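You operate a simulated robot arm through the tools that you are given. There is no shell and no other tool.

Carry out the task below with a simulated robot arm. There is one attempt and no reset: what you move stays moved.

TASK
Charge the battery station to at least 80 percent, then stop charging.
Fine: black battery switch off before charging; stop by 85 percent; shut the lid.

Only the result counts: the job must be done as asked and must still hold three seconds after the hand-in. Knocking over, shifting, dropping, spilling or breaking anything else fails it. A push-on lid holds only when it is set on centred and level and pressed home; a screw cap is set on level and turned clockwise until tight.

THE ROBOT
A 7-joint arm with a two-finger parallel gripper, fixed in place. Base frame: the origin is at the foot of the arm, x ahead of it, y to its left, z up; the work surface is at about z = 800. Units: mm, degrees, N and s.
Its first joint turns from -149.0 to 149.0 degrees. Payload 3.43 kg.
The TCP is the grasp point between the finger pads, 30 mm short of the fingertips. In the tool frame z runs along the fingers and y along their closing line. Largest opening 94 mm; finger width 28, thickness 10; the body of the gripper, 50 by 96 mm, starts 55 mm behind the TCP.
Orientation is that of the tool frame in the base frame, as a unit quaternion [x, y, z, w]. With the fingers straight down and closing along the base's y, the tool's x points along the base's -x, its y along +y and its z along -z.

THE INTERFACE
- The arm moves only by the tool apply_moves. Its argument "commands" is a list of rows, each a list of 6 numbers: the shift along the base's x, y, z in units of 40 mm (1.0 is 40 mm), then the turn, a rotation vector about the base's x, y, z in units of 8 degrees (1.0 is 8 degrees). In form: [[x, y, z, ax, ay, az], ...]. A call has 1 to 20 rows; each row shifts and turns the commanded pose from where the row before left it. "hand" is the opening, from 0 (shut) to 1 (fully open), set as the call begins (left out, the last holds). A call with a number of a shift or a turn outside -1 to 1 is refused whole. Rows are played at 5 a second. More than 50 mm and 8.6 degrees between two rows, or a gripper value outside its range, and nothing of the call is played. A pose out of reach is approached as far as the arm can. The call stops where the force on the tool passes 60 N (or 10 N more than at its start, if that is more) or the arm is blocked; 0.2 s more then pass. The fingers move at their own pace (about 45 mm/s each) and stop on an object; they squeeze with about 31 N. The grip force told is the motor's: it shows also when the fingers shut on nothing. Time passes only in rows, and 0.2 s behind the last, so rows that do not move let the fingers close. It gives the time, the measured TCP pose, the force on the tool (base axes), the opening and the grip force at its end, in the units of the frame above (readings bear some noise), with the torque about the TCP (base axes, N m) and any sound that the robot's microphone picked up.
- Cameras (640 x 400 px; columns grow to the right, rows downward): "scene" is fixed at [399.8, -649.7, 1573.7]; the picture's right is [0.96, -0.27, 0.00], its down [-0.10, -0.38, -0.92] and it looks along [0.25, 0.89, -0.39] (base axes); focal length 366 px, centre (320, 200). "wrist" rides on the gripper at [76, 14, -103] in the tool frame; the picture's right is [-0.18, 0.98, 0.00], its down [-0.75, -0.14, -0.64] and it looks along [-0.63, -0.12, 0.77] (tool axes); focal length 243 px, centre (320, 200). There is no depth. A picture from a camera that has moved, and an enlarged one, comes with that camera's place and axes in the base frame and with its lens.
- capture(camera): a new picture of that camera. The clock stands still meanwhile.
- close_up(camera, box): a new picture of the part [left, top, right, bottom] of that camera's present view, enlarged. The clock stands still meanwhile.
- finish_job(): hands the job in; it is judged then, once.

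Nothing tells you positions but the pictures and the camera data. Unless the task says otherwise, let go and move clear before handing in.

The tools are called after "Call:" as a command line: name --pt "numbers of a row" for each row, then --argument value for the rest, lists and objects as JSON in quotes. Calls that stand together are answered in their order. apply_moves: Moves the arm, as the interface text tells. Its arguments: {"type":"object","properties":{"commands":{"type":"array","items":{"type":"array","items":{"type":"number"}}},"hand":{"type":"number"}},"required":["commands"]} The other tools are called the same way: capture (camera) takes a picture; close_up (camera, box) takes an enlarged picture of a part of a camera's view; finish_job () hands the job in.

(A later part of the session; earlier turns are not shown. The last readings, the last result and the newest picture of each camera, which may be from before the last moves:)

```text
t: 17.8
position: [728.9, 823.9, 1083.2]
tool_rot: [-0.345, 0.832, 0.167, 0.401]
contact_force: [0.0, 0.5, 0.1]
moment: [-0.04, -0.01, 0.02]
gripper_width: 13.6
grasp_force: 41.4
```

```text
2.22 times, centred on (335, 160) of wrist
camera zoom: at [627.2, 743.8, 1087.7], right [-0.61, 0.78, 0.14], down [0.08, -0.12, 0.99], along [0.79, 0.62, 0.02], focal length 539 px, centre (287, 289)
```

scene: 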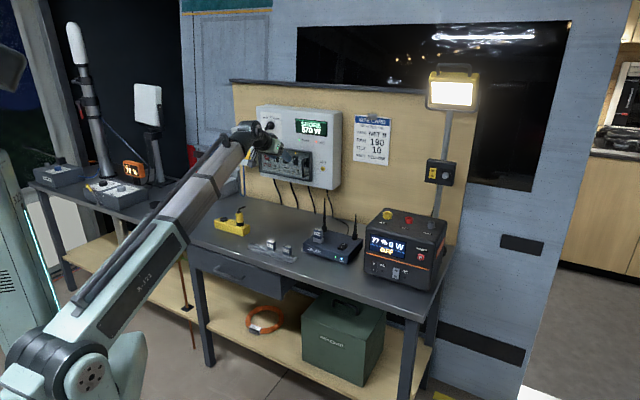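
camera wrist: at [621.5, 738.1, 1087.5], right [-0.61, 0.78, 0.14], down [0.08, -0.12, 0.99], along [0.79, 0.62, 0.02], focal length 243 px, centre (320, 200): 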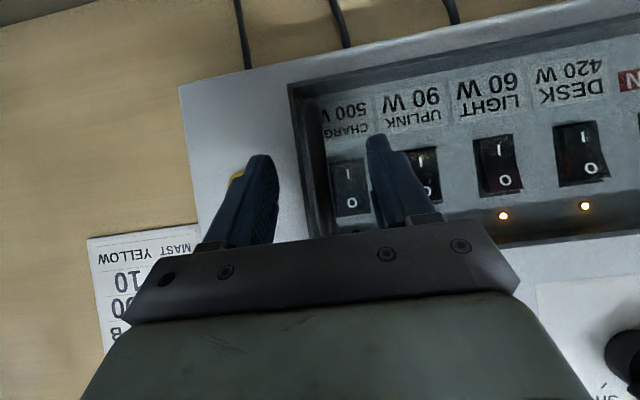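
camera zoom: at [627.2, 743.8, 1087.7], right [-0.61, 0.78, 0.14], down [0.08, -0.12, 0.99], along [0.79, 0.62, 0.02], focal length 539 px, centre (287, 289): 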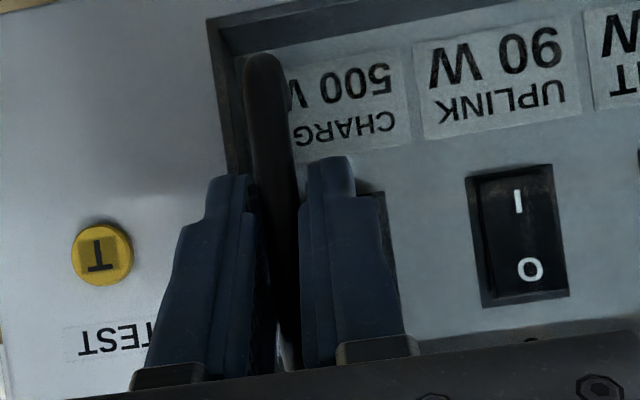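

The handle is gripped at 13.6 mm. I'll pull gently straight out by about 12 mm and watch the force and the lid.

Call:
apply_moves --pt "-0.1 -0.1 0 0 0 0" --pt "-0.1 -0.1 0 0 0 0" --pt "0 0 0 0 0 0"

Call:
close_up --camera "scene" --box '[250, 130, 330, 190]'

Call:
close_up --camera "wrist" --box '[230, 30, 640, 250]'

```text
t: 18.6
position: [718.7, 817.4, 1083.7]
tool_rot: [-0.346, 0.831, 0.168, 0.401]
contact_force: [-8.3, 11.7, 3.4]
moment: [-0.04, -0.13, 0.08]
gripper_width: 13.6
grasp_force: 45.3
```

```text
6.67 times, centred on (290, 160) of scene
camera zoom: at [399.8, -649.7, 1573.7], right [0.96, -0.27, 0.0], down [-0.1, -0.38, -0.92], along [0.25, 0.89, -0.39], focal length 2443 px, centre (520, 467)
```

zoom: 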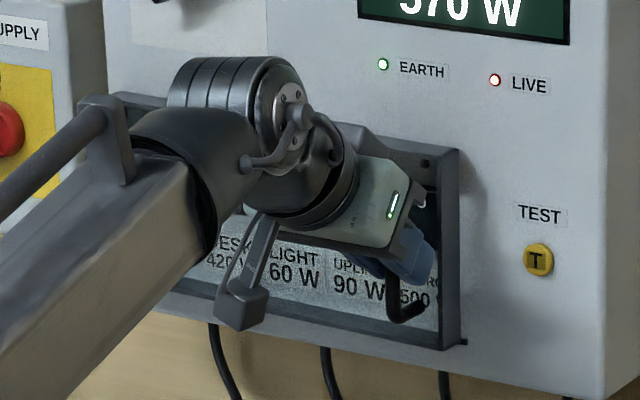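

```text
1.56 times, centred on (435, 140) of wrist
camera zoom: at [618.1, 737.1, 1087.6], right [-0.62, 0.77, 0.14], down [0.08, -0.12, 0.99], along [0.78, 0.62, 0.02], focal length 379 px, centre (140, 294)
```

zoom: 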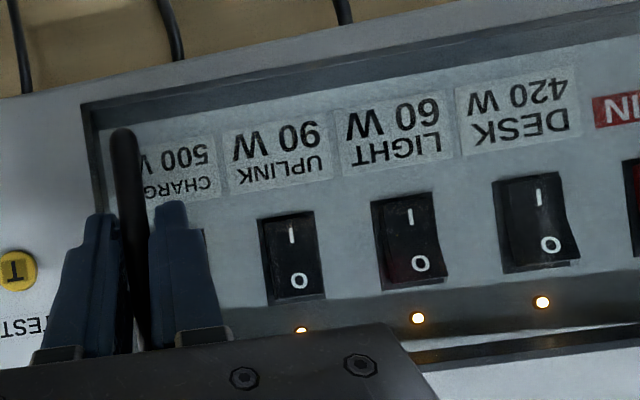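

The lid moved out about 12 mm and the handle drew the tool slightly left, which fits a left-side hinge. I'll look closely at the gap to confirm.

Call:
close_up --camera "wrist" --box '[480, 40, 640, 260]'

Call:
close_up --camera "scene" --box '[296, 150, 328, 190]'

Call:
close_up --camera "wrist" --box '[210, 60, 330, 200]'

```text
1.82 times, centred on (560, 150) of wrist
camera zoom: at [618.1, 737.1, 1087.6], right [-0.62, 0.77, 0.14], down [0.08, -0.12, 0.99], along [0.78, 0.62, 0.02], focal length 441 px, centre (-116, 291)
```

zoom: 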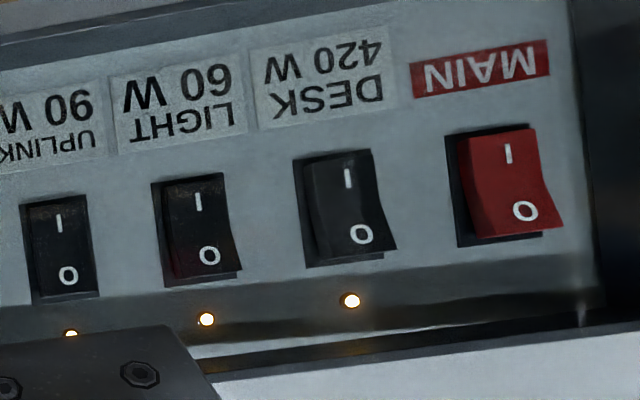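

```text
10.00 times, centred on (312, 170) of scene
camera zoom: at [399.8, -649.7, 1573.7], right [0.96, -0.27, 0.0], down [-0.1, -0.38, -0.92], along [0.25, 0.89, -0.39], focal length 3665 px, centre (400, 500)
```

zoom: 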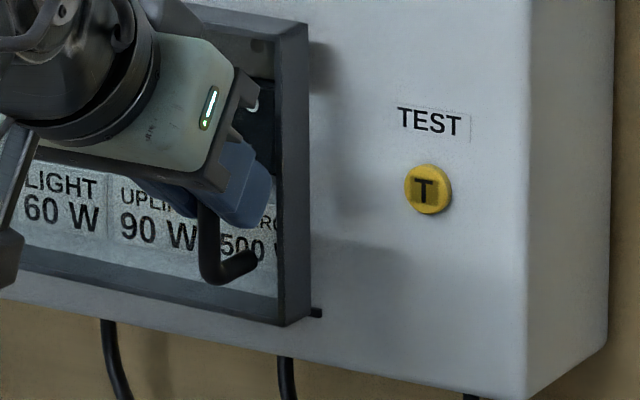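

```text
2.86 times, centred on (270, 130) of wrist
camera zoom: at [618.1, 737.1, 1087.6], right [-0.62, 0.77, 0.14], down [0.08, -0.12, 0.99], along [0.78, 0.62, 0.02], focal length 693 px, centre (463, 400)
```

zoom: 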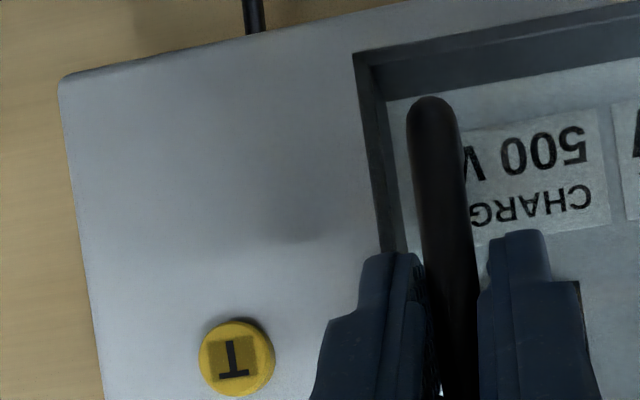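

The gap tapers toward MAIN, so the whole rim-and-pane lid hinges on the left. I'll swing it open along that arc, yawing the gripper with it and monitoring the force.

Call:
apply_moves --pt "-0.23 -0.07 0 0 0 -0.37" --pt "-0.23 -0.07 0 0 0 -0.38" --pt "-0.23 -0.1 0 0 0 -0.25" --pt "-0.23 -0.09 0 0 0 -0.25" --pt "0 0 0 0 0 0"

```text
t: 19.8
position: [685.3, 799.2, 1083.3]
tool_rot: [-0.27, 0.86, 0.128, 0.414]
contact_force: [19.8, -41.0, 11.8]
moment: [-0.02, 0.92, -0.24]
gripper_width: 13.8
grasp_force: 44.8
```

The force shows my arc radius was slightly off. Refitting the hinge to about e −348, depth 1149 with a 285 mm radius, I'll continue with that arc.

Call:
apply_moves --pt "-0.205 -0.135 0 0 0 -0.25" --pt "-0.205 -0.135 0 0 0 -0.25" --pt "-0.236 -0.08 0 0 0 -0.25" --pt "-0.236 -0.08 0 0 0 -0.25" --pt "0 0 0 0 0 0"

```text
t: 21.0
position: [648.2, 785.2, 1085.6]
tool_rot: [-0.21, 0.876, 0.1, 0.422]
contact_force: [12.8, -38.2, -0.8]
moment: [0.63, -0.23, -0.14]
gripper_width: 13.5
grasp_force: 45.2
```

The position tracks well, but about 40 N of outward radial pull remains. I'll ease the command outward by about 3 mm and check.

Call:
apply_moves --pt "0.034 -0.068 0 0 0 0" --pt "0 0 0 0 0 0"

```text
t: 21.6
position: [648.8, 785.3, 1084.0]
tool_rot: [-0.211, 0.876, 0.102, 0.421]
contact_force: [6.9, -21.1, -1.4]
moment: [0.07, 0.33, -0.1]
gripper_width: 13.4
grasp_force: 45.3
```

Call:
apply_moves --pt "-0.225 -0.104 0 0 0 -0.25" --pt "-0.225 -0.104 0 0 0 -0.25" --pt "-0.244 -0.046 0 0 0 -0.25" --pt "-0.244 -0.046 0 0 0 -0.25" --pt "0 0 0 0 0 0"

Call:
close_up --camera "scene" --box '[220, 100, 350, 190]'

Call:
capture --camera "wrist"

```text
t: 22.8
position: [611.0, 776.1, 1084.2]
tool_rot: [-0.15, 0.889, 0.073, 0.427]
contact_force: [-4.6, 25.1, -14.8]
moment: [-0.62, 0.86, 0.16]
gripper_width: 13.4
grasp_force: 44.9
```

```text
4.44 times, centred on (285, 145) of scene
camera zoom: at [399.8, -649.7, 1573.7], right [0.96, -0.27, 0.0], down [-0.1, -0.38, -0.92], along [0.25, 0.89, -0.39], focal length 1629 px, centre (476, 444)
```

zoom: 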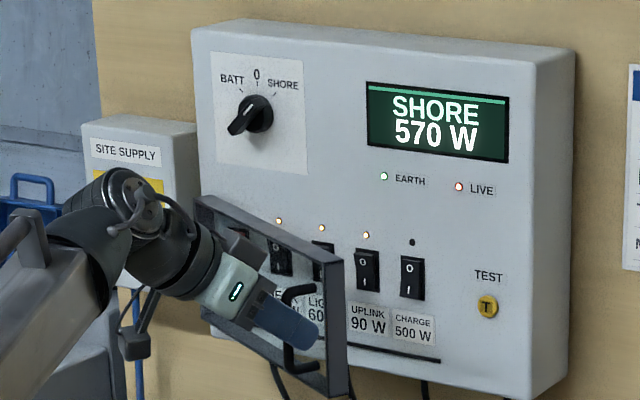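

```text
taken
camera wrist: at [484.7, 747.8, 1088.0], right [-0.21, 0.97, 0.15], down [0.02, -0.15, 0.99], along [0.98, 0.21, 0.01], focal length 243 px, centre (320, 200)
```

wrist: 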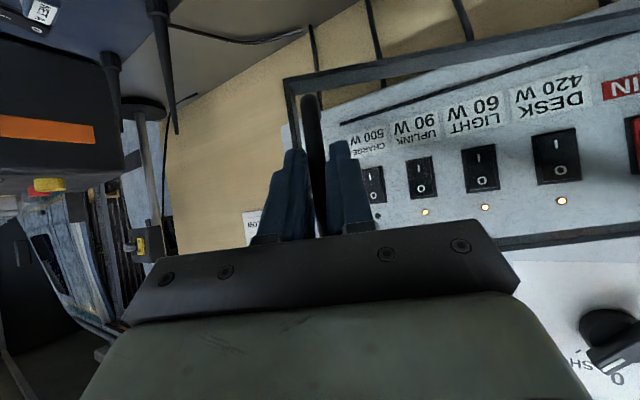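

The lid is swinging open well, at about 26° now. I'll continue along the arc.

Call:
apply_moves --pt "-0.265 0.01 0 0 0 -0.25" --pt "-0.265 0.01 0 0 0 -0.25" --pt "-0.249 -0.011 0 0 0 -0.25" --pt "-0.249 -0.011 0 0 0 -0.25" --pt "0 0 0 0 0 0"

```text
t: 24.0
position: [571.0, 772.5, 1084.2]
tool_rot: [-0.086, 0.897, 0.041, 0.432]
contact_force: [0.1, 11.1, -1.7]
moment: [-0.26, 0.79, 0.0]
gripper_width: 13.5
grasp_force: 45.0
```

Call:
apply_moves --pt "-0.249 0.01 0 0 0 -0.25" --pt "-0.249 0.01 0 0 0 -0.25" --pt "-0.248 0.025 0 0 0 -0.25" --pt "-0.248 0.025 0 0 0 -0.25" --pt "0 0 0 0 0 0"

```text
t: 25.2
position: [530.6, 775.1, 1083.6]
tool_rot: [-0.023, 0.901, 0.011, 0.434]
contact_force: [0.3, 4.8, -1.5]
moment: [-0.05, -0.31, 0.03]
gripper_width: 13.5
grasp_force: 44.9
```

Call:
apply_moves --pt "-0.246 0.04 0 0 0 -0.25" --pt "-0.246 0.04 0 0 0 -0.25" --pt "-0.243 0.059 0 0 0 -0.25" --pt "-0.243 0.059 0 0 0 -0.25" --pt "0 0 0 0 0 0"

Call:
capture --camera "scene"

Call:
capture --camera "wrist"

```text
t: 26.4
position: [492.1, 784.0, 1084.8]
tool_rot: [0.039, 0.9, -0.018, 0.434]
contact_force: [3.0, 12.7, 3.3]
moment: [-0.09, 0.64, 0.05]
gripper_width: 13.7
grasp_force: 44.9
```

```text
taken
```

scene: 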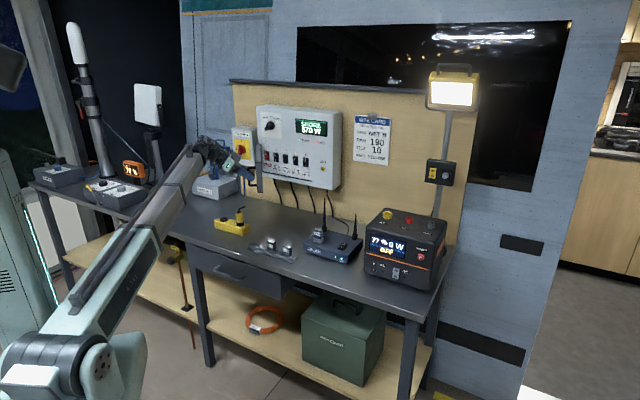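

```text
taken
camera wrist: at [366.3, 809.3, 1087.8], right [0.2, 0.97, 0.14], down [-0.05, -0.14, 0.99], along [0.98, -0.2, 0.02], focal length 243 px, centre (320, 200)
```

wrist: 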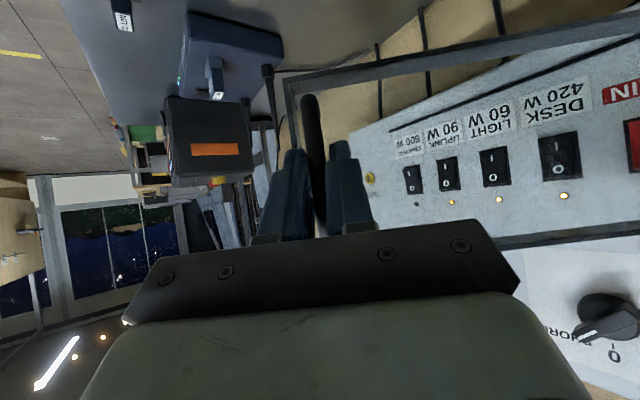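

The lid is at about 50° with low forces. I'll keep following the arc.

Call:
apply_moves --pt "-0.238 0.074 0 0 0 -0.25" --pt "-0.238 0.074 0 0 0 -0.25" --pt "-0.231 0.09 0 0 0 -0.25" --pt "-0.231 0.09 0 0 0 -0.25" --pt "0 0 0 0 0 0"

Call:
apply_moves --pt "-0.225 0.108 0 0 0 -0.25" --pt "-0.225 0.108 0 0 0 -0.25" --pt "-0.216 0.121 0 0 0 -0.25" --pt "-0.216 0.121 0 0 0 -0.25" --pt "0 0 0 0 0 0"

```text
t: 27.6
position: [455.7, 797.6, 1083.3]
tool_rot: [0.101, 0.894, -0.047, 0.433]
contact_force: [12.1, 27.3, 8.8]
moment: [-0.26, 0.42, 0.09]
gripper_width: 13.8
grasp_force: 44.7
```

```text
t: 28.8
position: [420.3, 817.0, 1083.9]
tool_rot: [0.163, 0.886, -0.077, 0.428]
contact_force: [18.6, 29.1, 13.6]
moment: [-0.32, 0.08, 0.13]
gripper_width: 13.8
grasp_force: 44.1
```

Call:
apply_moves --pt "-0.19 0.183 0 0 0 -0.25" --pt "-0.19 0.183 0 0 0 -0.25" --pt "-0.199 0.151 0 0 0 -0.25" --pt "-0.199 0.151 0 0 0 -0.25" --pt "0 0 0 0 0 0"

Call:
apply_moves --pt "-0.188 0.165 0 0 0 -0.25" --pt "-0.188 0.165 0 0 0 -0.25" --pt "-0.175 0.176 0 0 0 -0.25" --pt "-0.175 0.176 0 0 0 -0.25" --pt "0 0 0 0 0 0"

Call:
close_up --camera "scene" --box '[180, 90, 350, 206]'

Call:
capture --camera "wrist"

```text
t: 30.0
position: [387.7, 842.9, 1082.5]
tool_rot: [0.225, 0.872, -0.108, 0.421]
contact_force: [11.3, 13.5, 8.9]
moment: [-0.05, 0.27, 0.08]
gripper_width: 13.4
grasp_force: 45.1
```

```text
t: 31.2
position: [372.0, 859.1, 1075.0]
tool_rot: [0.284, 0.854, -0.131, 0.415]
contact_force: [-12.9, -11.8, 17.3]
moment: [0.09, -0.14, -0.05]
gripper_width: 13.5
grasp_force: 45.0
out of reach, approached as far as the arm can: row 3, 4
stopped in row 5: the force on the tool passed its limit at 63 N (the readings are from after the stop); the commanded pose is now the measured one
```

```text
3.45 times, centred on (265, 148) of scene
camera zoom: at [399.8, -649.7, 1573.7], right [0.96, -0.27, 0.0], down [-0.1, -0.38, -0.92], along [0.25, 0.89, -0.39], focal length 1264 px, centre (510, 379)
```

zoom: 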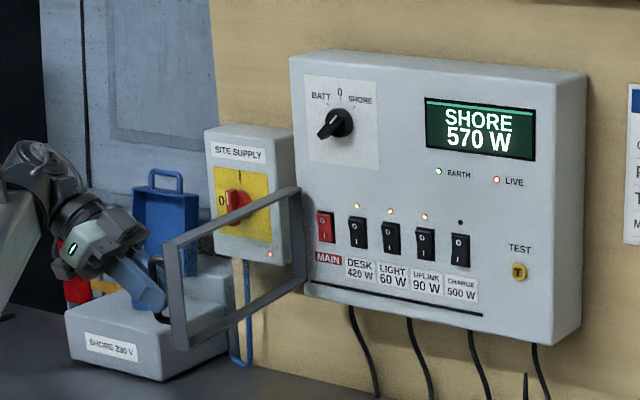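

```text
taken
camera wrist: at [276.2, 946.5, 1078.6], right [0.68, 0.72, 0.16], down [-0.12, -0.1, 0.99], along [0.73, -0.69, 0.02], focal length 243 px, centre (320, 200)
```

wrist: 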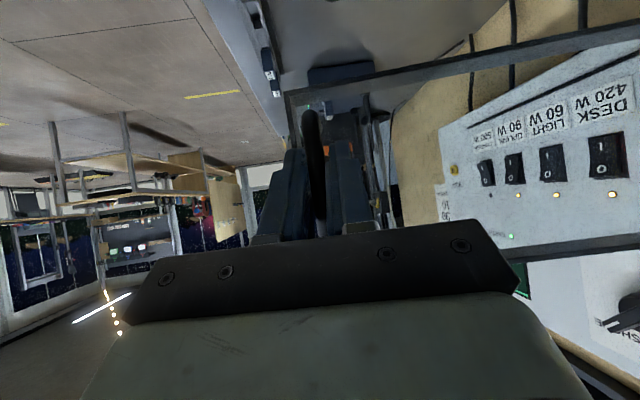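

The lid is about 80° open and the wrist is near its limit, which is far enough. I'll open the fingers and check that the lid stays put.

Call:
apply_moves --pt "0 0 0 0 0 0" --pt "0 0 0 0 0 0" --pt "0 0 0 0 0 0" --hand 0.5

Call:
close_up --camera "scene" --box '[180, 90, 350, 206]'

Call:
close_up --camera "wrist" --box '[220, 80, 440, 240]'

```text
t: 32.0
position: [372.0, 860.8, 1072.7]
tool_rot: [0.283, 0.856, -0.13, 0.413]
contact_force: [0.3, -0.4, -0.5]
moment: [0.0, 0.0, 0.01]
gripper_width: 47.1
grasp_force: 0.1
```

```text
3.45 times, centred on (265, 148) of scene
camera zoom: at [399.8, -649.7, 1573.7], right [0.96, -0.27, 0.0], down [-0.1, -0.38, -0.92], along [0.25, 0.89, -0.39], focal length 1264 px, centre (510, 379)
```

zoom: 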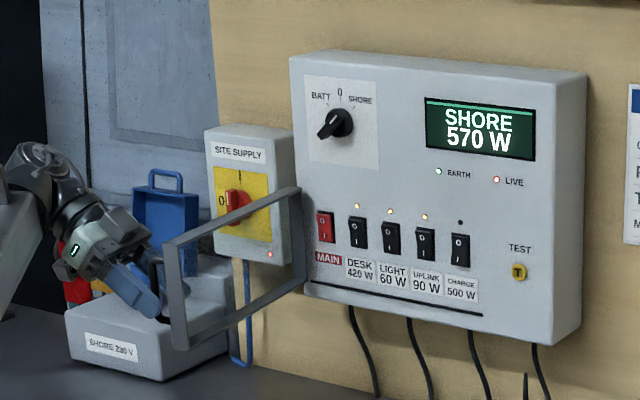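

```text
2.50 times, centred on (330, 160) of wrist
camera zoom: at [277.7, 948.7, 1076.4], right [0.67, 0.72, 0.15], down [-0.12, -0.1, 0.99], along [0.73, -0.68, 0.01], focal length 606 px, centre (295, 300)
```

zoom: 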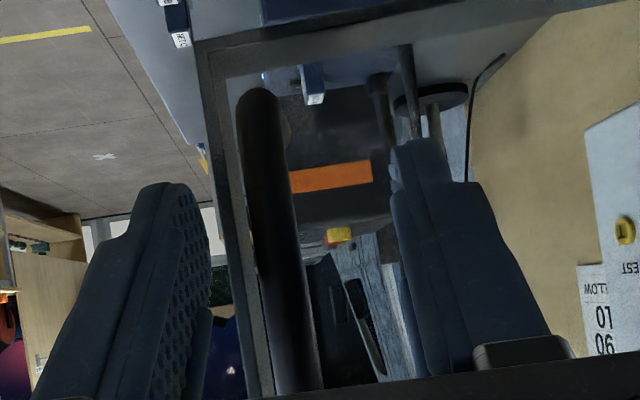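

The lid stays open on its own. I'll slide the open fingers straight up off the handle, and then go back toward the robot, clear of the lid.

Call:
apply_moves --pt "0 0 0.4 0 0 0" --pt "0 0 0.5 0 0 0" --pt "0 0 0.5 0 0 0" --pt "0 0 0.5 0 0 0" --pt "0 0 0.5 0 0 0" --pt "0 0 0.4 0 0 0"

Call:
close_up --camera "scene" --box '[180, 90, 350, 206]'

```text
t: 33.4
position: [414.3, 855.7, 1137.6]
tool_rot: [0.281, 0.856, -0.127, 0.415]
contact_force: [-20.0, -27.1, -12.2]
moment: [-0.55, 0.59, -0.28]
gripper_width: 65.0
grasp_force: 15.3
out of reach, approached as far as the arm can: row 1, 2, 3, 4, 5, 6
```

```text
3.45 times, centred on (265, 148) of scene
camera zoom: at [399.8, -649.7, 1573.7], right [0.96, -0.27, 0.0], down [-0.1, -0.38, -0.92], along [0.25, 0.89, -0.39], focal length 1264 px, centre (510, 379)
```

zoom: 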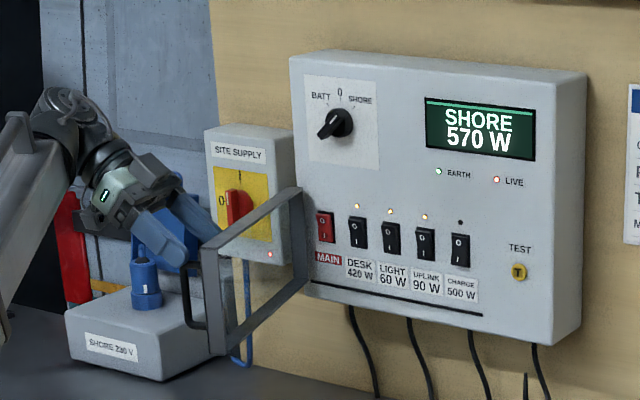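

Going up pushed the arm past its reach, so it drifted and nudged the lid back to around 65–70°. I'll reverse that command so the arm backs off the same way, and then look.

Call:
apply_moves --pt "0 0 -0.5 0 0 0" --pt "0 0 -0.5 0 0 0" --pt "0 0 -0.5 0 0 0" --pt "0 0 -0.5 0 0 0" --pt "0 0 -0.5 0 0 0" --pt "0 0 0 0 0 0"

Call:
close_up --camera "scene" --box '[180, 90, 350, 206]'

Call:
capture --camera "wrist"

```text
t: 34.8
position: [421.7, 861.4, 1035.5]
tool_rot: [0.283, 0.856, -0.129, 0.414]
contact_force: [-0.5, -0.2, 0.8]
moment: [-0.03, -0.01, 0.03]
gripper_width: 46.8
grasp_force: 0.0
```

```text
3.45 times, centred on (265, 148) of scene
camera zoom: at [399.8, -649.7, 1573.7], right [0.96, -0.27, 0.0], down [-0.1, -0.38, -0.92], along [0.25, 0.89, -0.39], focal length 1264 px, centre (510, 379)
```

zoom: 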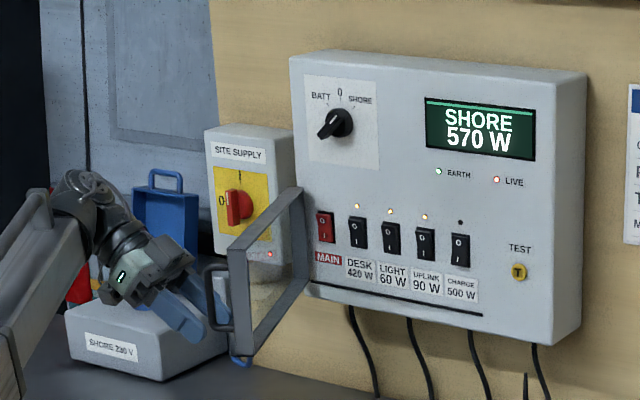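

```text
taken
camera wrist: at [326.1, 948.6, 1039.5], right [0.67, 0.72, 0.16], down [-0.12, -0.1, 0.99], along [0.73, -0.68, 0.01], focal length 243 px, centre (320, 200)
```

wrist: 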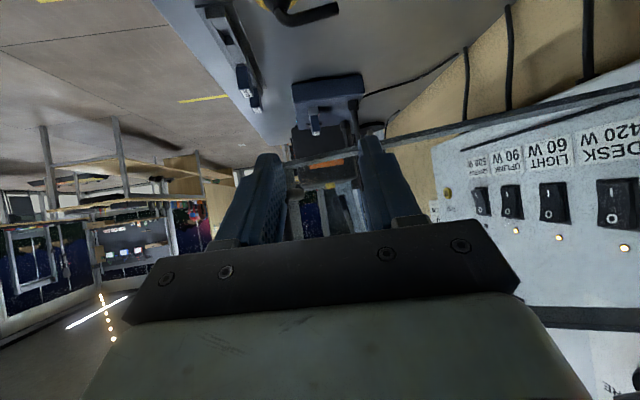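

Call:
close_up --camera "wrist" --box '[210, 90, 450, 250]'

Call:
close_up --camera "scene" --box '[200, 140, 280, 200]'

```text
2.50 times, centred on (330, 170) of wrist
camera zoom: at [326.1, 948.6, 1039.5], right [0.67, 0.72, 0.16], down [-0.12, -0.1, 0.99], along [0.73, -0.68, 0.01], focal length 606 px, centre (295, 275)
```

zoom: 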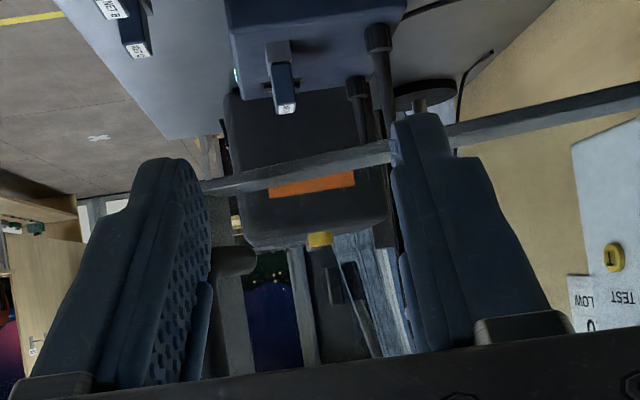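

```text
6.67 times, centred on (240, 170) of scene
camera zoom: at [399.8, -649.7, 1573.7], right [0.96, -0.27, 0.0], down [-0.1, -0.38, -0.92], along [0.25, 0.89, -0.39], focal length 2443 px, centre (853, 400)
```

zoom: 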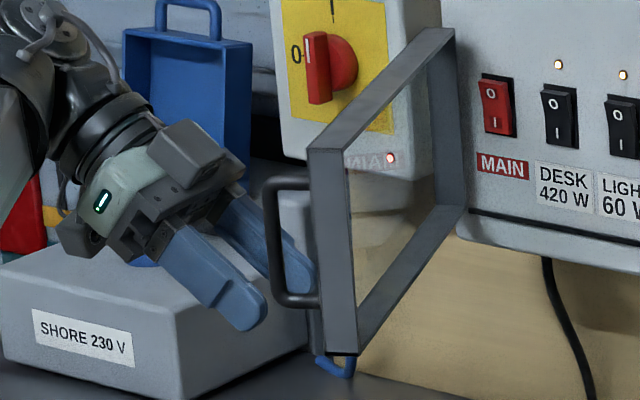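

The bar is still between the fingers, near the left one. I'll centre on it, yaw back about 20° to face the lid squarely, and then withdraw straight out.

Call:
apply_moves --pt "-0.09 -0.29 0 0 0 0" --pt "0 0 0 0 0 0.83" --pt "0 0 0 0 0 0.83" --pt "0 0 0 0 0 0.83"

Call:
close_up --camera "wrist" --box '[210, 90, 450, 250]'

Call:
close_up --camera "scene" --box '[200, 140, 280, 200]'

```text
t: 35.8
position: [415.2, 847.6, 1034.6]
tool_rot: [0.131, 0.891, -0.057, 0.43]
contact_force: [-0.1, 0.8, -0.7]
moment: [0.02, -0.02, -0.04]
gripper_width: 47.2
grasp_force: 0.0
```

```text
2.50 times, centred on (330, 170) of wrist
camera zoom: at [295.9, 897.6, 1039.9], right [0.39, 0.91, 0.15], down [-0.07, -0.14, 0.99], along [0.92, -0.39, 0.01], focal length 606 px, centre (295, 275)
```

zoom: 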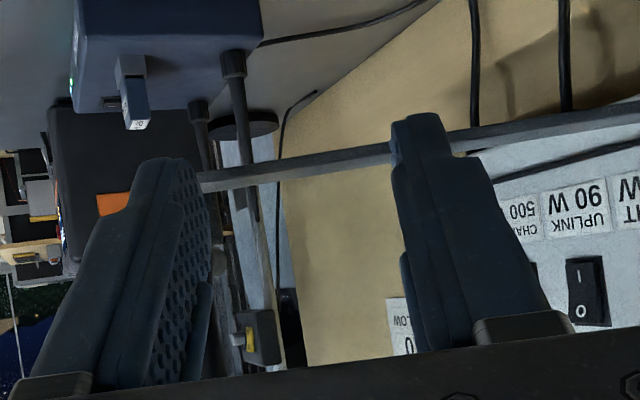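

```text
6.67 times, centred on (240, 170) of scene
camera zoom: at [399.8, -649.7, 1573.7], right [0.96, -0.27, 0.0], down [-0.1, -0.38, -0.92], along [0.25, 0.89, -0.39], focal length 2443 px, centre (853, 400)
```

zoom: 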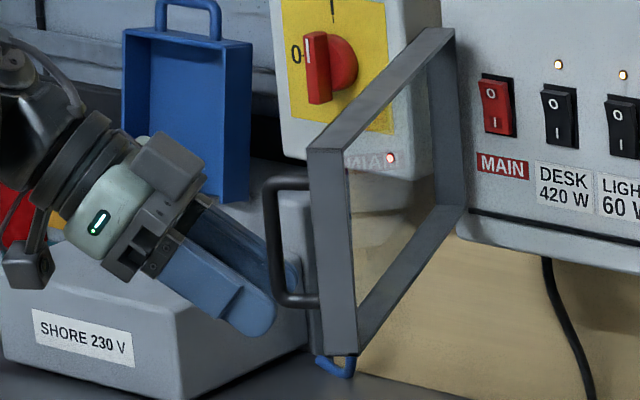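

Call:
apply_moves --pt "-0.3 0.09 0 0 0 0" --pt "-0.3 0.09 0 0 0 0" --pt "-0.3 0.09 0 0 0 0" --pt "-0.3 0.09 0 0 0 0"

Call:
close_up --camera "scene" --box '[180, 90, 350, 206]'

Call:
capture --camera "wrist"

```text
t: 36.8
position: [367.0, 860.9, 1035.9]
tool_rot: [0.131, 0.891, -0.057, 0.43]
contact_force: [0.7, -1.6, 0.6]
moment: [0.03, 0.0, -0.02]
gripper_width: 47.0
grasp_force: 0.0
```

```text
3.45 times, centred on (265, 148) of scene
camera zoom: at [399.8, -649.7, 1573.7], right [0.96, -0.27, 0.0], down [-0.1, -0.38, -0.92], along [0.25, 0.89, -0.39], focal length 1264 px, centre (510, 379)
```

zoom: 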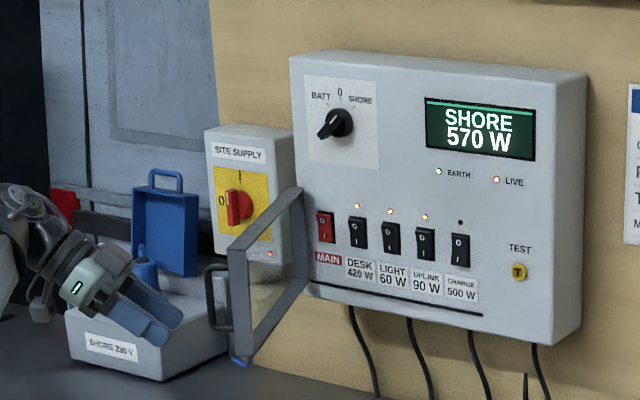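

```text
taken
camera wrist: at [248.2, 910.4, 1039.9], right [0.39, 0.91, 0.15], down [-0.07, -0.14, 0.99], along [0.92, -0.39, 0.01], focal length 243 px, centre (320, 200)
```

wrist: 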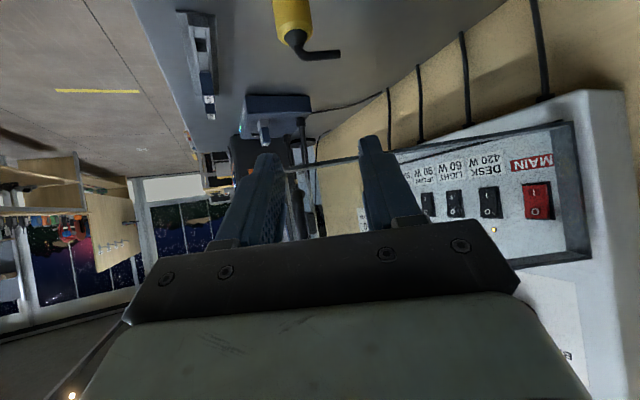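

The gripper is clear of the handle and the lid stands open at about 62°. That leaves room at the CHARGE switch, so I'll loop back around in front of it with the hand closed.

Call:
apply_moves --pt "-0.67 -0.67 0.2 0 0 0.95" --pt "-0.67 -0.67 0.2 0 0 0.95" --pt "-0.67 -0.67 0.2 0 0 0.95" --pt "-0.67 -0.67 0.2 0 0 0.95" --pt "-0.67 -0.67 0.2 0 0 0.95" --pt "0.8 -0.5 0 0 0 0.5" --pt "0.88 -0.47 0 0 0 0.5" --pt "0.88 -0.47 0 0 0 0.5" --pt "0.88 -0.47 0 0 0 0.5" --pt "0.88 -0.47 0 0 0 0.5" --pt "0.88 -0.47 0 0 0 0.5" --pt "0.88 -0.47 0 0 0 0" --pt "0 0 0 0 0 0" --hand 0

Call:
capture --camera "wrist"

Call:
capture --camera "scene"

```text
t: 39.6
position: [478.8, 599.1, 1075.4]
tool_rot: [-0.347, 0.831, 0.173, 0.399]
contact_force: [-1.1, -0.2, 0.1]
moment: [-0.01, -0.01, 0.02]
gripper_width: 0.2
grasp_force: 31.1
```

```text
taken
camera wrist: at [378.9, 517.5, 1078.9], right [-0.62, 0.77, 0.15], down [0.09, -0.13, 0.99], along [0.78, 0.63, 0.01], focal length 243 px, centre (320, 200)
```

wrist: 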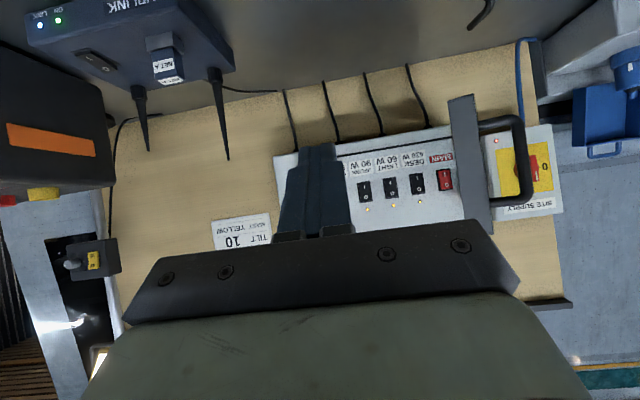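

```text
taken
```

scene: 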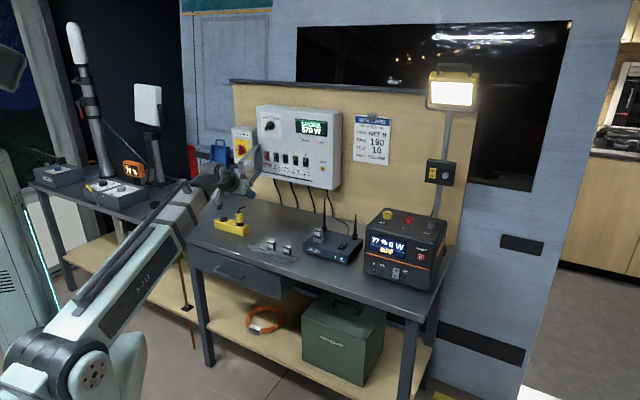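

The lid leaves the switches exposed. I'll advance toward CHARGE, staying a bit to the right so the wrist camera can see the switch beside the fingers.

Call:
apply_moves --pt "0.8 0.6 0.014 0 0 0" --pt "0.8 0.6 0.014 0 0 0" --pt "0.8 0.6 0.014 0 0 0" --pt "0.8 0.6 0.014 0 0 0" --pt "0.8 0.6 0.014 0 0 0" --pt "0.8 0.6 0.014 0 0 0" --pt "0.8 0.6 0.014 0 0 0" --pt "0 0 0 0 0 0"

Call:
capture --camera "wrist"

Call:
close_up --camera "scene" --box '[220, 110, 350, 200]'

```text
t: 41.4
position: [704.3, 765.0, 1080.6]
tool_rot: [-0.347, 0.831, 0.172, 0.398]
contact_force: [-0.5, 0.3, -0.1]
moment: [-0.02, 0.0, 0.05]
gripper_width: 0.1
grasp_force: 31.1
```

```text
taken
camera wrist: at [604.6, 682.2, 1085.3], right [-0.62, 0.77, 0.15], down [0.09, -0.13, 0.99], along [0.78, 0.63, 0.01], focal length 243 px, centre (320, 200)
```

wrist: 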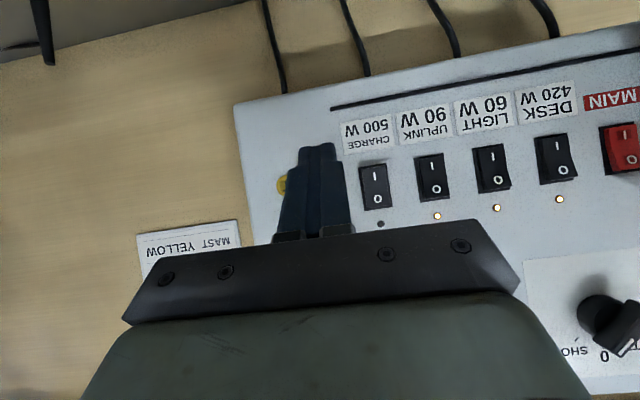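

```text
4.44 times, centred on (285, 155) of scene
camera zoom: at [399.8, -649.7, 1573.7], right [0.96, -0.27, 0.0], down [-0.1, -0.38, -0.92], along [0.25, 0.89, -0.39], focal length 1629 px, centre (476, 400)
```

zoom: 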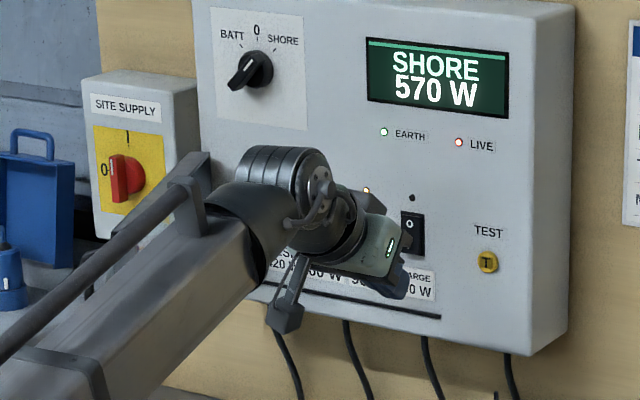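

Call:
close_up --camera "wrist" --box '[260, 110, 460, 235]'

Call:
close_up --camera "scene" --box '[290, 145, 330, 185]'

```text
3.20 times, centred on (360, 172) of wrist
camera zoom: at [604.6, 682.2, 1085.3], right [-0.62, 0.77, 0.15], down [0.09, -0.13, 0.99], along [0.78, 0.63, 0.01], focal length 776 px, centre (192, 288)
```

zoom: 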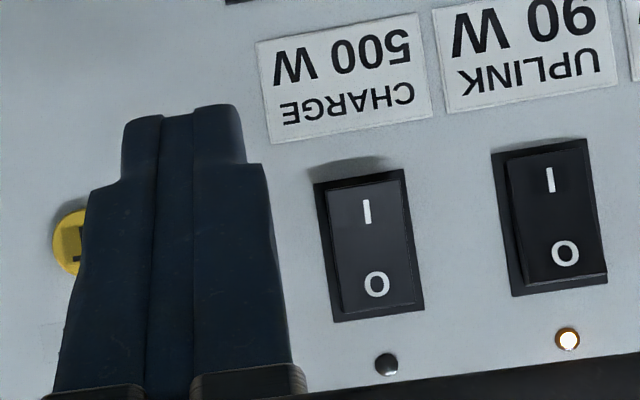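

```text
10.00 times, centred on (310, 165) of scene
camera zoom: at [399.8, -649.7, 1573.7], right [0.96, -0.27, 0.0], down [-0.1, -0.38, -0.92], along [0.25, 0.89, -0.39], focal length 3665 px, centre (420, 550)
```

zoom: 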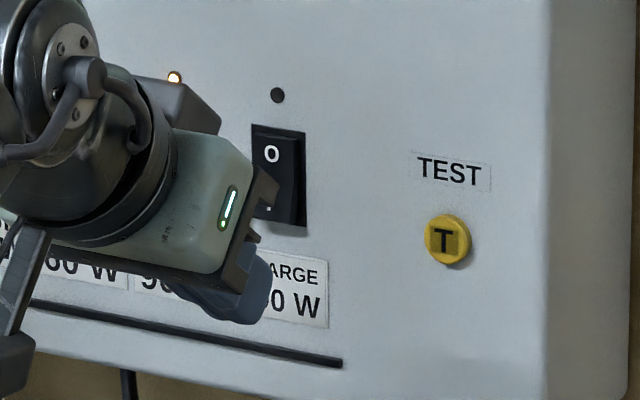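

The CHARGE switch comes out at about e −88, depth 1170, centre z 1085, with its "I" end at the bottom. I'll shift left to line up with it, check, and then go in.

Call:
apply_moves --pt "-0.4 0.4 -0.02 0 0 0" --pt "-0.4 0.4 -0.02 0 0 0" --pt "0 0 0 0 0 0"

Call:
close_up --camera "wrist" --box '[240, 90, 440, 215]'

Call:
close_up --camera "scene" --box '[180, 90, 350, 206]'

```text
t: 42.2
position: [671.0, 793.5, 1079.1]
tool_rot: [-0.346, 0.832, 0.172, 0.397]
contact_force: [-0.5, -0.4, 0.1]
moment: [-0.01, 0.0, 0.02]
gripper_width: 0.0
grasp_force: 31.3
```

```text
3.20 times, centred on (340, 152) of wrist
camera zoom: at [570.6, 713.4, 1083.2], right [-0.62, 0.77, 0.15], down [0.09, -0.13, 0.99], along [0.78, 0.63, 0.01], focal length 776 px, centre (256, 352)
```

zoom: 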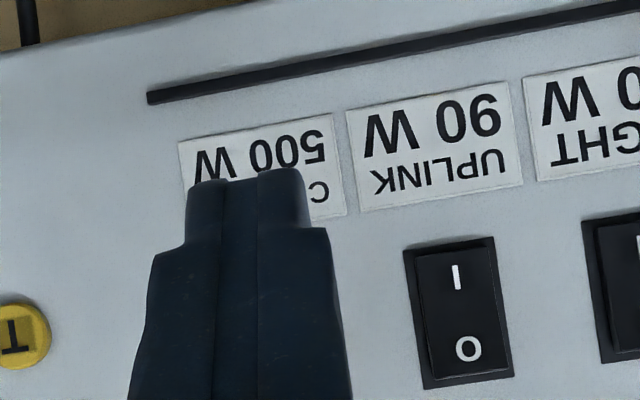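

```text
3.45 times, centred on (265, 148) of scene
camera zoom: at [399.8, -649.7, 1573.7], right [0.96, -0.27, 0.0], down [-0.1, -0.38, -0.92], along [0.25, 0.89, -0.39], focal length 1264 px, centre (510, 379)
```

zoom: 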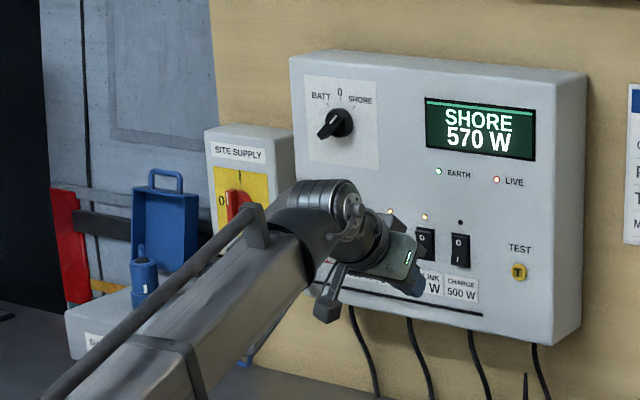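

Call:
capture --camera "wrist"

Call:
close_up --camera "scene" --box '[220, 130, 320, 200]'

```text
taken
camera wrist: at [570.6, 713.4, 1083.2], right [-0.62, 0.77, 0.15], down [0.09, -0.13, 0.99], along [0.78, 0.63, 0.01], focal length 243 px, centre (320, 200)
```

wrist: 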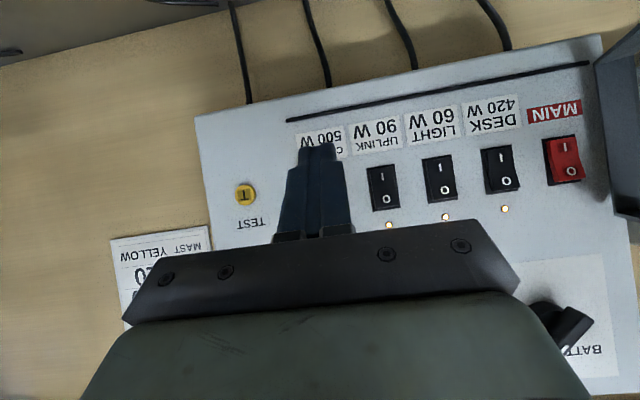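

```text
5.71 times, centred on (270, 165) of scene
camera zoom: at [399.8, -649.7, 1573.7], right [0.96, -0.27, 0.0], down [-0.1, -0.38, -0.92], along [0.25, 0.89, -0.39], focal length 2094 px, centre (606, 400)
```

zoom: 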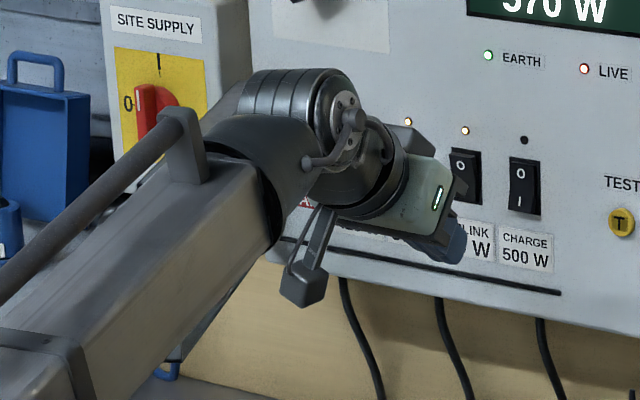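

The lid is still open behind the arm and there is no contact. I'll move in to just short of the switch.

Call:
apply_moves --pt "0.43 0.453 0 0 0 0" --pt "0.43 0.453 0 0 0 0" --pt "0.43 0.453 0 0 0 0" --pt "0 0 0 0 0 0"

Call:
close_up --camera "wrist" --box '[240, 90, 440, 215]'

Call:
close_up --camera "scene" --box '[280, 140, 330, 185]'

```text
t: 43.2
position: [721.3, 850.8, 1077.5]
tool_rot: [-0.347, 0.831, 0.173, 0.399]
contact_force: [-0.2, 0.0, -0.8]
moment: [0.01, -0.01, 0.05]
gripper_width: 0.0
grasp_force: 30.9
```

```text
3.20 times, centred on (340, 152) of wrist
camera zoom: at [622.1, 769.2, 1082.2], right [-0.62, 0.77, 0.15], down [0.09, -0.13, 0.99], along [0.78, 0.63, 0.01], focal length 776 px, centre (256, 352)
```

zoom: 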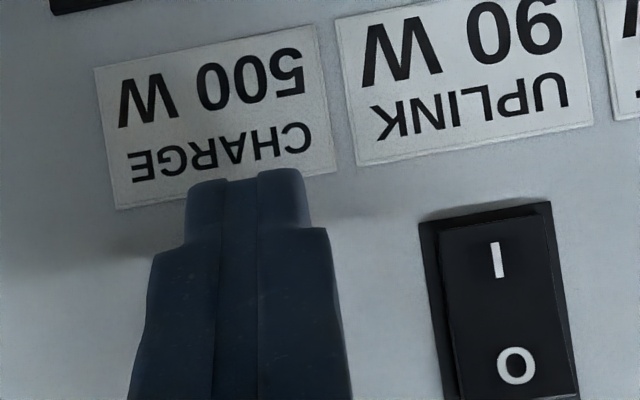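

```text
8.89 times, centred on (305, 162) of scene
camera zoom: at [399.8, -649.7, 1573.7], right [0.96, -0.27, 0.0], down [-0.1, -0.38, -0.92], along [0.25, 0.89, -0.39], focal length 3257 px, centre (453, 533)
```

zoom: 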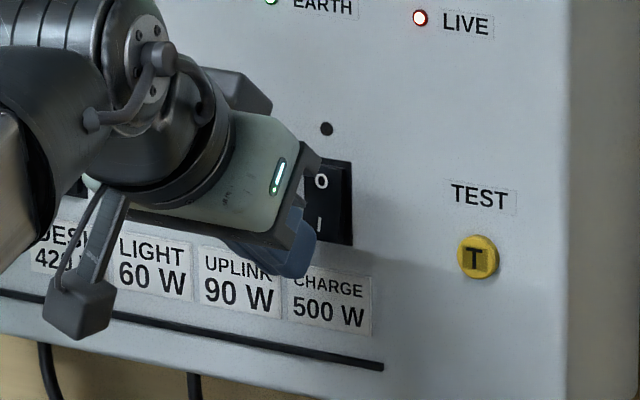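

I need about 3 mm to the right. Then I'll press the lower "I" end in small steps.

Call:
apply_moves --pt "0.063 -0.063 0.025 0 0 0" --pt "0.07 0.07 0 0 0 0" --pt "0.07 0.07 0 0 0 0" --pt "0.05 0.05 0 0 0 0" --pt "0 0 0 0 0 0"

Call:
close_up --camera "wrist" --box '[240, 90, 440, 215]'

```text
t: 44.4
position: [727.4, 851.8, 1078.4]
tool_rot: [-0.347, 0.833, 0.172, 0.395]
contact_force: [-37.3, -41.1, -2.5]
moment: [-0.16, 0.56, -0.07]
gripper_width: 0.1
grasp_force: 31.3
```

```text
3.20 times, centred on (340, 152) of wrist
camera zoom: at [628.0, 771.0, 1084.1], right [-0.62, 0.77, 0.15], down [0.09, -0.12, 0.99], along [0.78, 0.63, 0.01], focal length 776 px, centre (256, 352)
```

zoom: 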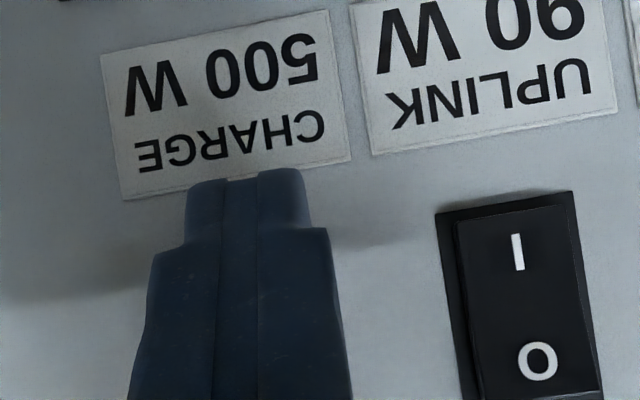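

There's firm contact at about 55 N. I'll check whether the switch flipped and charging began.

Call:
close_up --camera "scene" --box '[240, 95, 350, 195]'

Call:
close_up --camera "scene" --box '[350, 190, 460, 300]'

Call:
close_up --camera "scene" --box '[285, 145, 325, 185]'

```text
4.00 times, centred on (295, 145) of scene
camera zoom: at [399.8, -649.7, 1573.7], right [0.96, -0.27, 0.0], down [-0.1, -0.38, -0.92], along [0.25, 0.89, -0.39], focal length 1466 px, centre (420, 420)
```

zoom: 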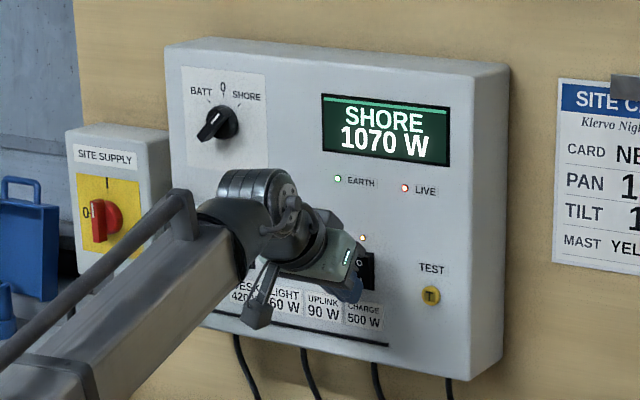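

```text
3.64 times, centred on (405, 245) of scene
camera zoom: at [399.8, -649.7, 1573.7], right [0.96, -0.27, 0.0], down [-0.1, -0.38, -0.92], along [0.25, 0.89, -0.39], focal length 1333 px, centre (11, 36)
```

zoom: 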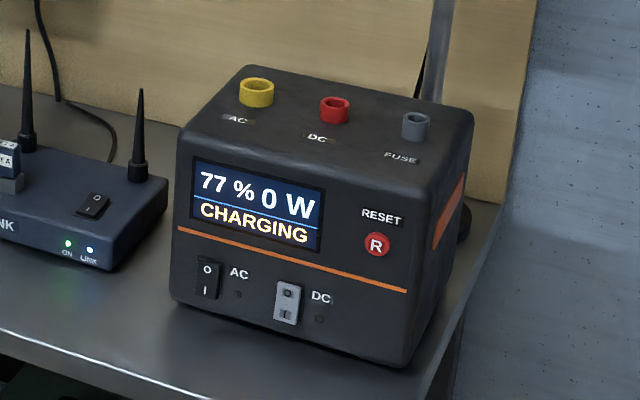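

```text
10.00 times, centred on (305, 165) of scene
camera zoom: at [399.8, -649.7, 1573.7], right [0.96, -0.27, 0.0], down [-0.1, -0.38, -0.92], along [0.25, 0.89, -0.39], focal length 3665 px, centre (470, 550)
```

zoom: 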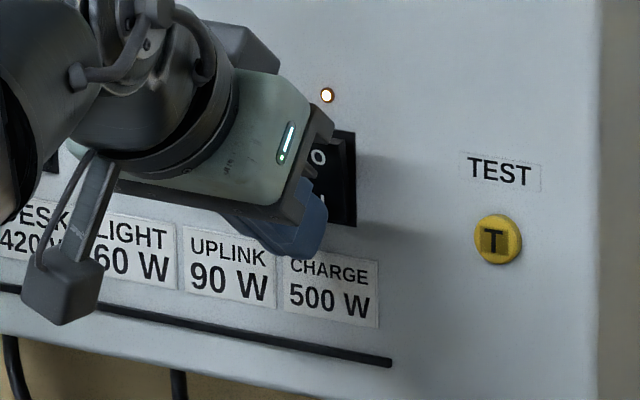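

Charging is running: the panel shows 1070 W and the station says CHARGING at 77 %. I'll back off slightly and rise to the "O" end, ready to stop it.

Call:
apply_moves --pt "-0.3 -0.3 0 0 0 0" --pt "0 0 0.4 0 0 0" --pt "0 0 0.26 0 0 0"

Call:
close_up --camera "scene" --box '[365, 215, 425, 260]'

Call:
close_up --camera "wrist" --box '[240, 90, 440, 215]'

Call:
close_up --camera "scene" --box '[285, 145, 325, 185]'

```text
t: 45.2
position: [719.1, 843.0, 1105.7]
tool_rot: [-0.347, 0.831, 0.172, 0.399]
contact_force: [-0.6, -0.6, 0.3]
moment: [-0.03, 0.0, 0.01]
gripper_width: 0.1
grasp_force: 31.5
```

```text
8.89 times, centred on (395, 238) of scene
camera zoom: at [399.8, -649.7, 1573.7], right [0.96, -0.27, 0.0], down [-0.1, -0.38, -0.92], along [0.25, 0.89, -0.39], focal length 3257 px, centre (-347, -133)
```

zoom: 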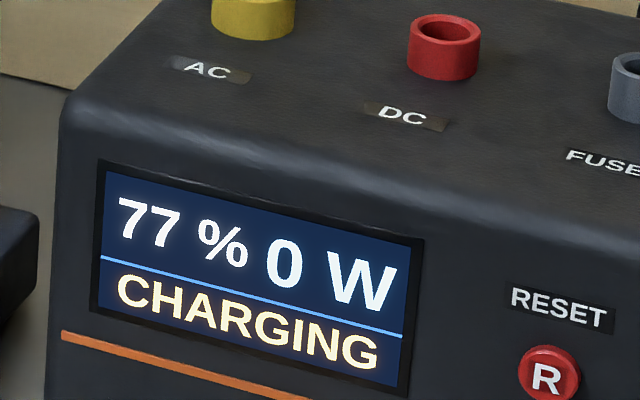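

```text
3.20 times, centred on (340, 152) of wrist
camera zoom: at [618.0, 762.3, 1109.4], right [-0.62, 0.77, 0.15], down [0.09, -0.13, 0.99], along [0.78, 0.63, 0.02], focal length 776 px, centre (256, 352)
```

zoom: 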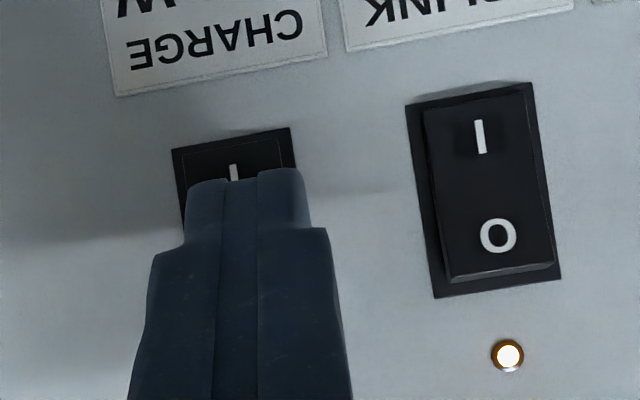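

```text
10.00 times, centred on (305, 165) of scene
camera zoom: at [399.8, -649.7, 1573.7], right [0.96, -0.27, 0.0], down [-0.1, -0.38, -0.92], along [0.25, 0.89, -0.39], focal length 3665 px, centre (470, 550)
```

zoom: 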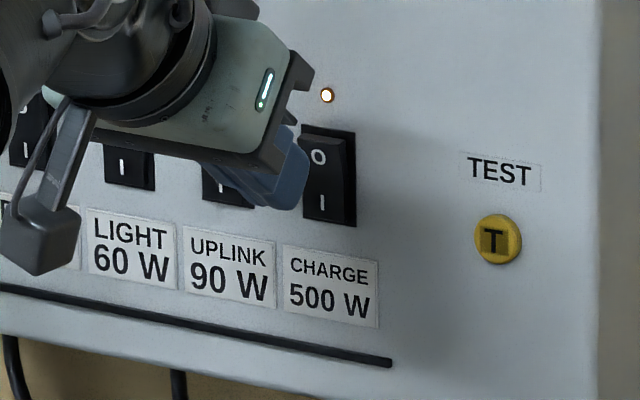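

The fingertips now face the "O" end, ready to press. I'll wait in short increments and read the percentage.

Call:
apply_moves --pt "0 0 0.05 0 0 0" --pt "0 0 0 0 0 0" --pt "0 0 0 0 0 0" --pt "0 0 0 0 0 0"

Call:
close_up --camera "scene" --box '[365, 215, 425, 260]'

```text
t: 46.2
position: [718.7, 843.9, 1107.6]
tool_rot: [-0.346, 0.832, 0.172, 0.398]
contact_force: [-0.8, 0.5, 0.0]
moment: [0.01, 0.04, -0.01]
gripper_width: 0.0
grasp_force: 30.7
```

```text
8.89 times, centred on (395, 238) of scene
camera zoom: at [399.8, -649.7, 1573.7], right [0.96, -0.27, 0.0], down [-0.1, -0.38, -0.92], along [0.25, 0.89, -0.39], focal length 3257 px, centre (-347, -133)
```

zoom: 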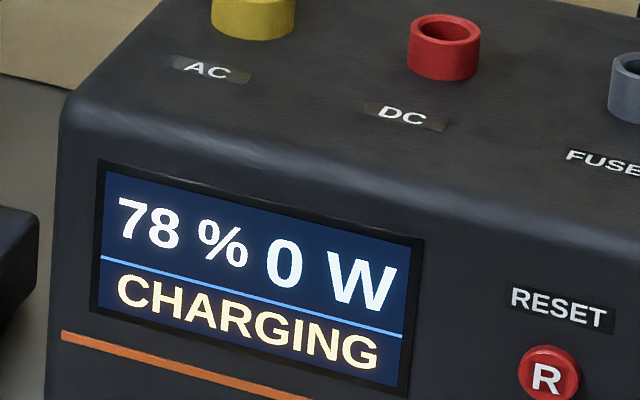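

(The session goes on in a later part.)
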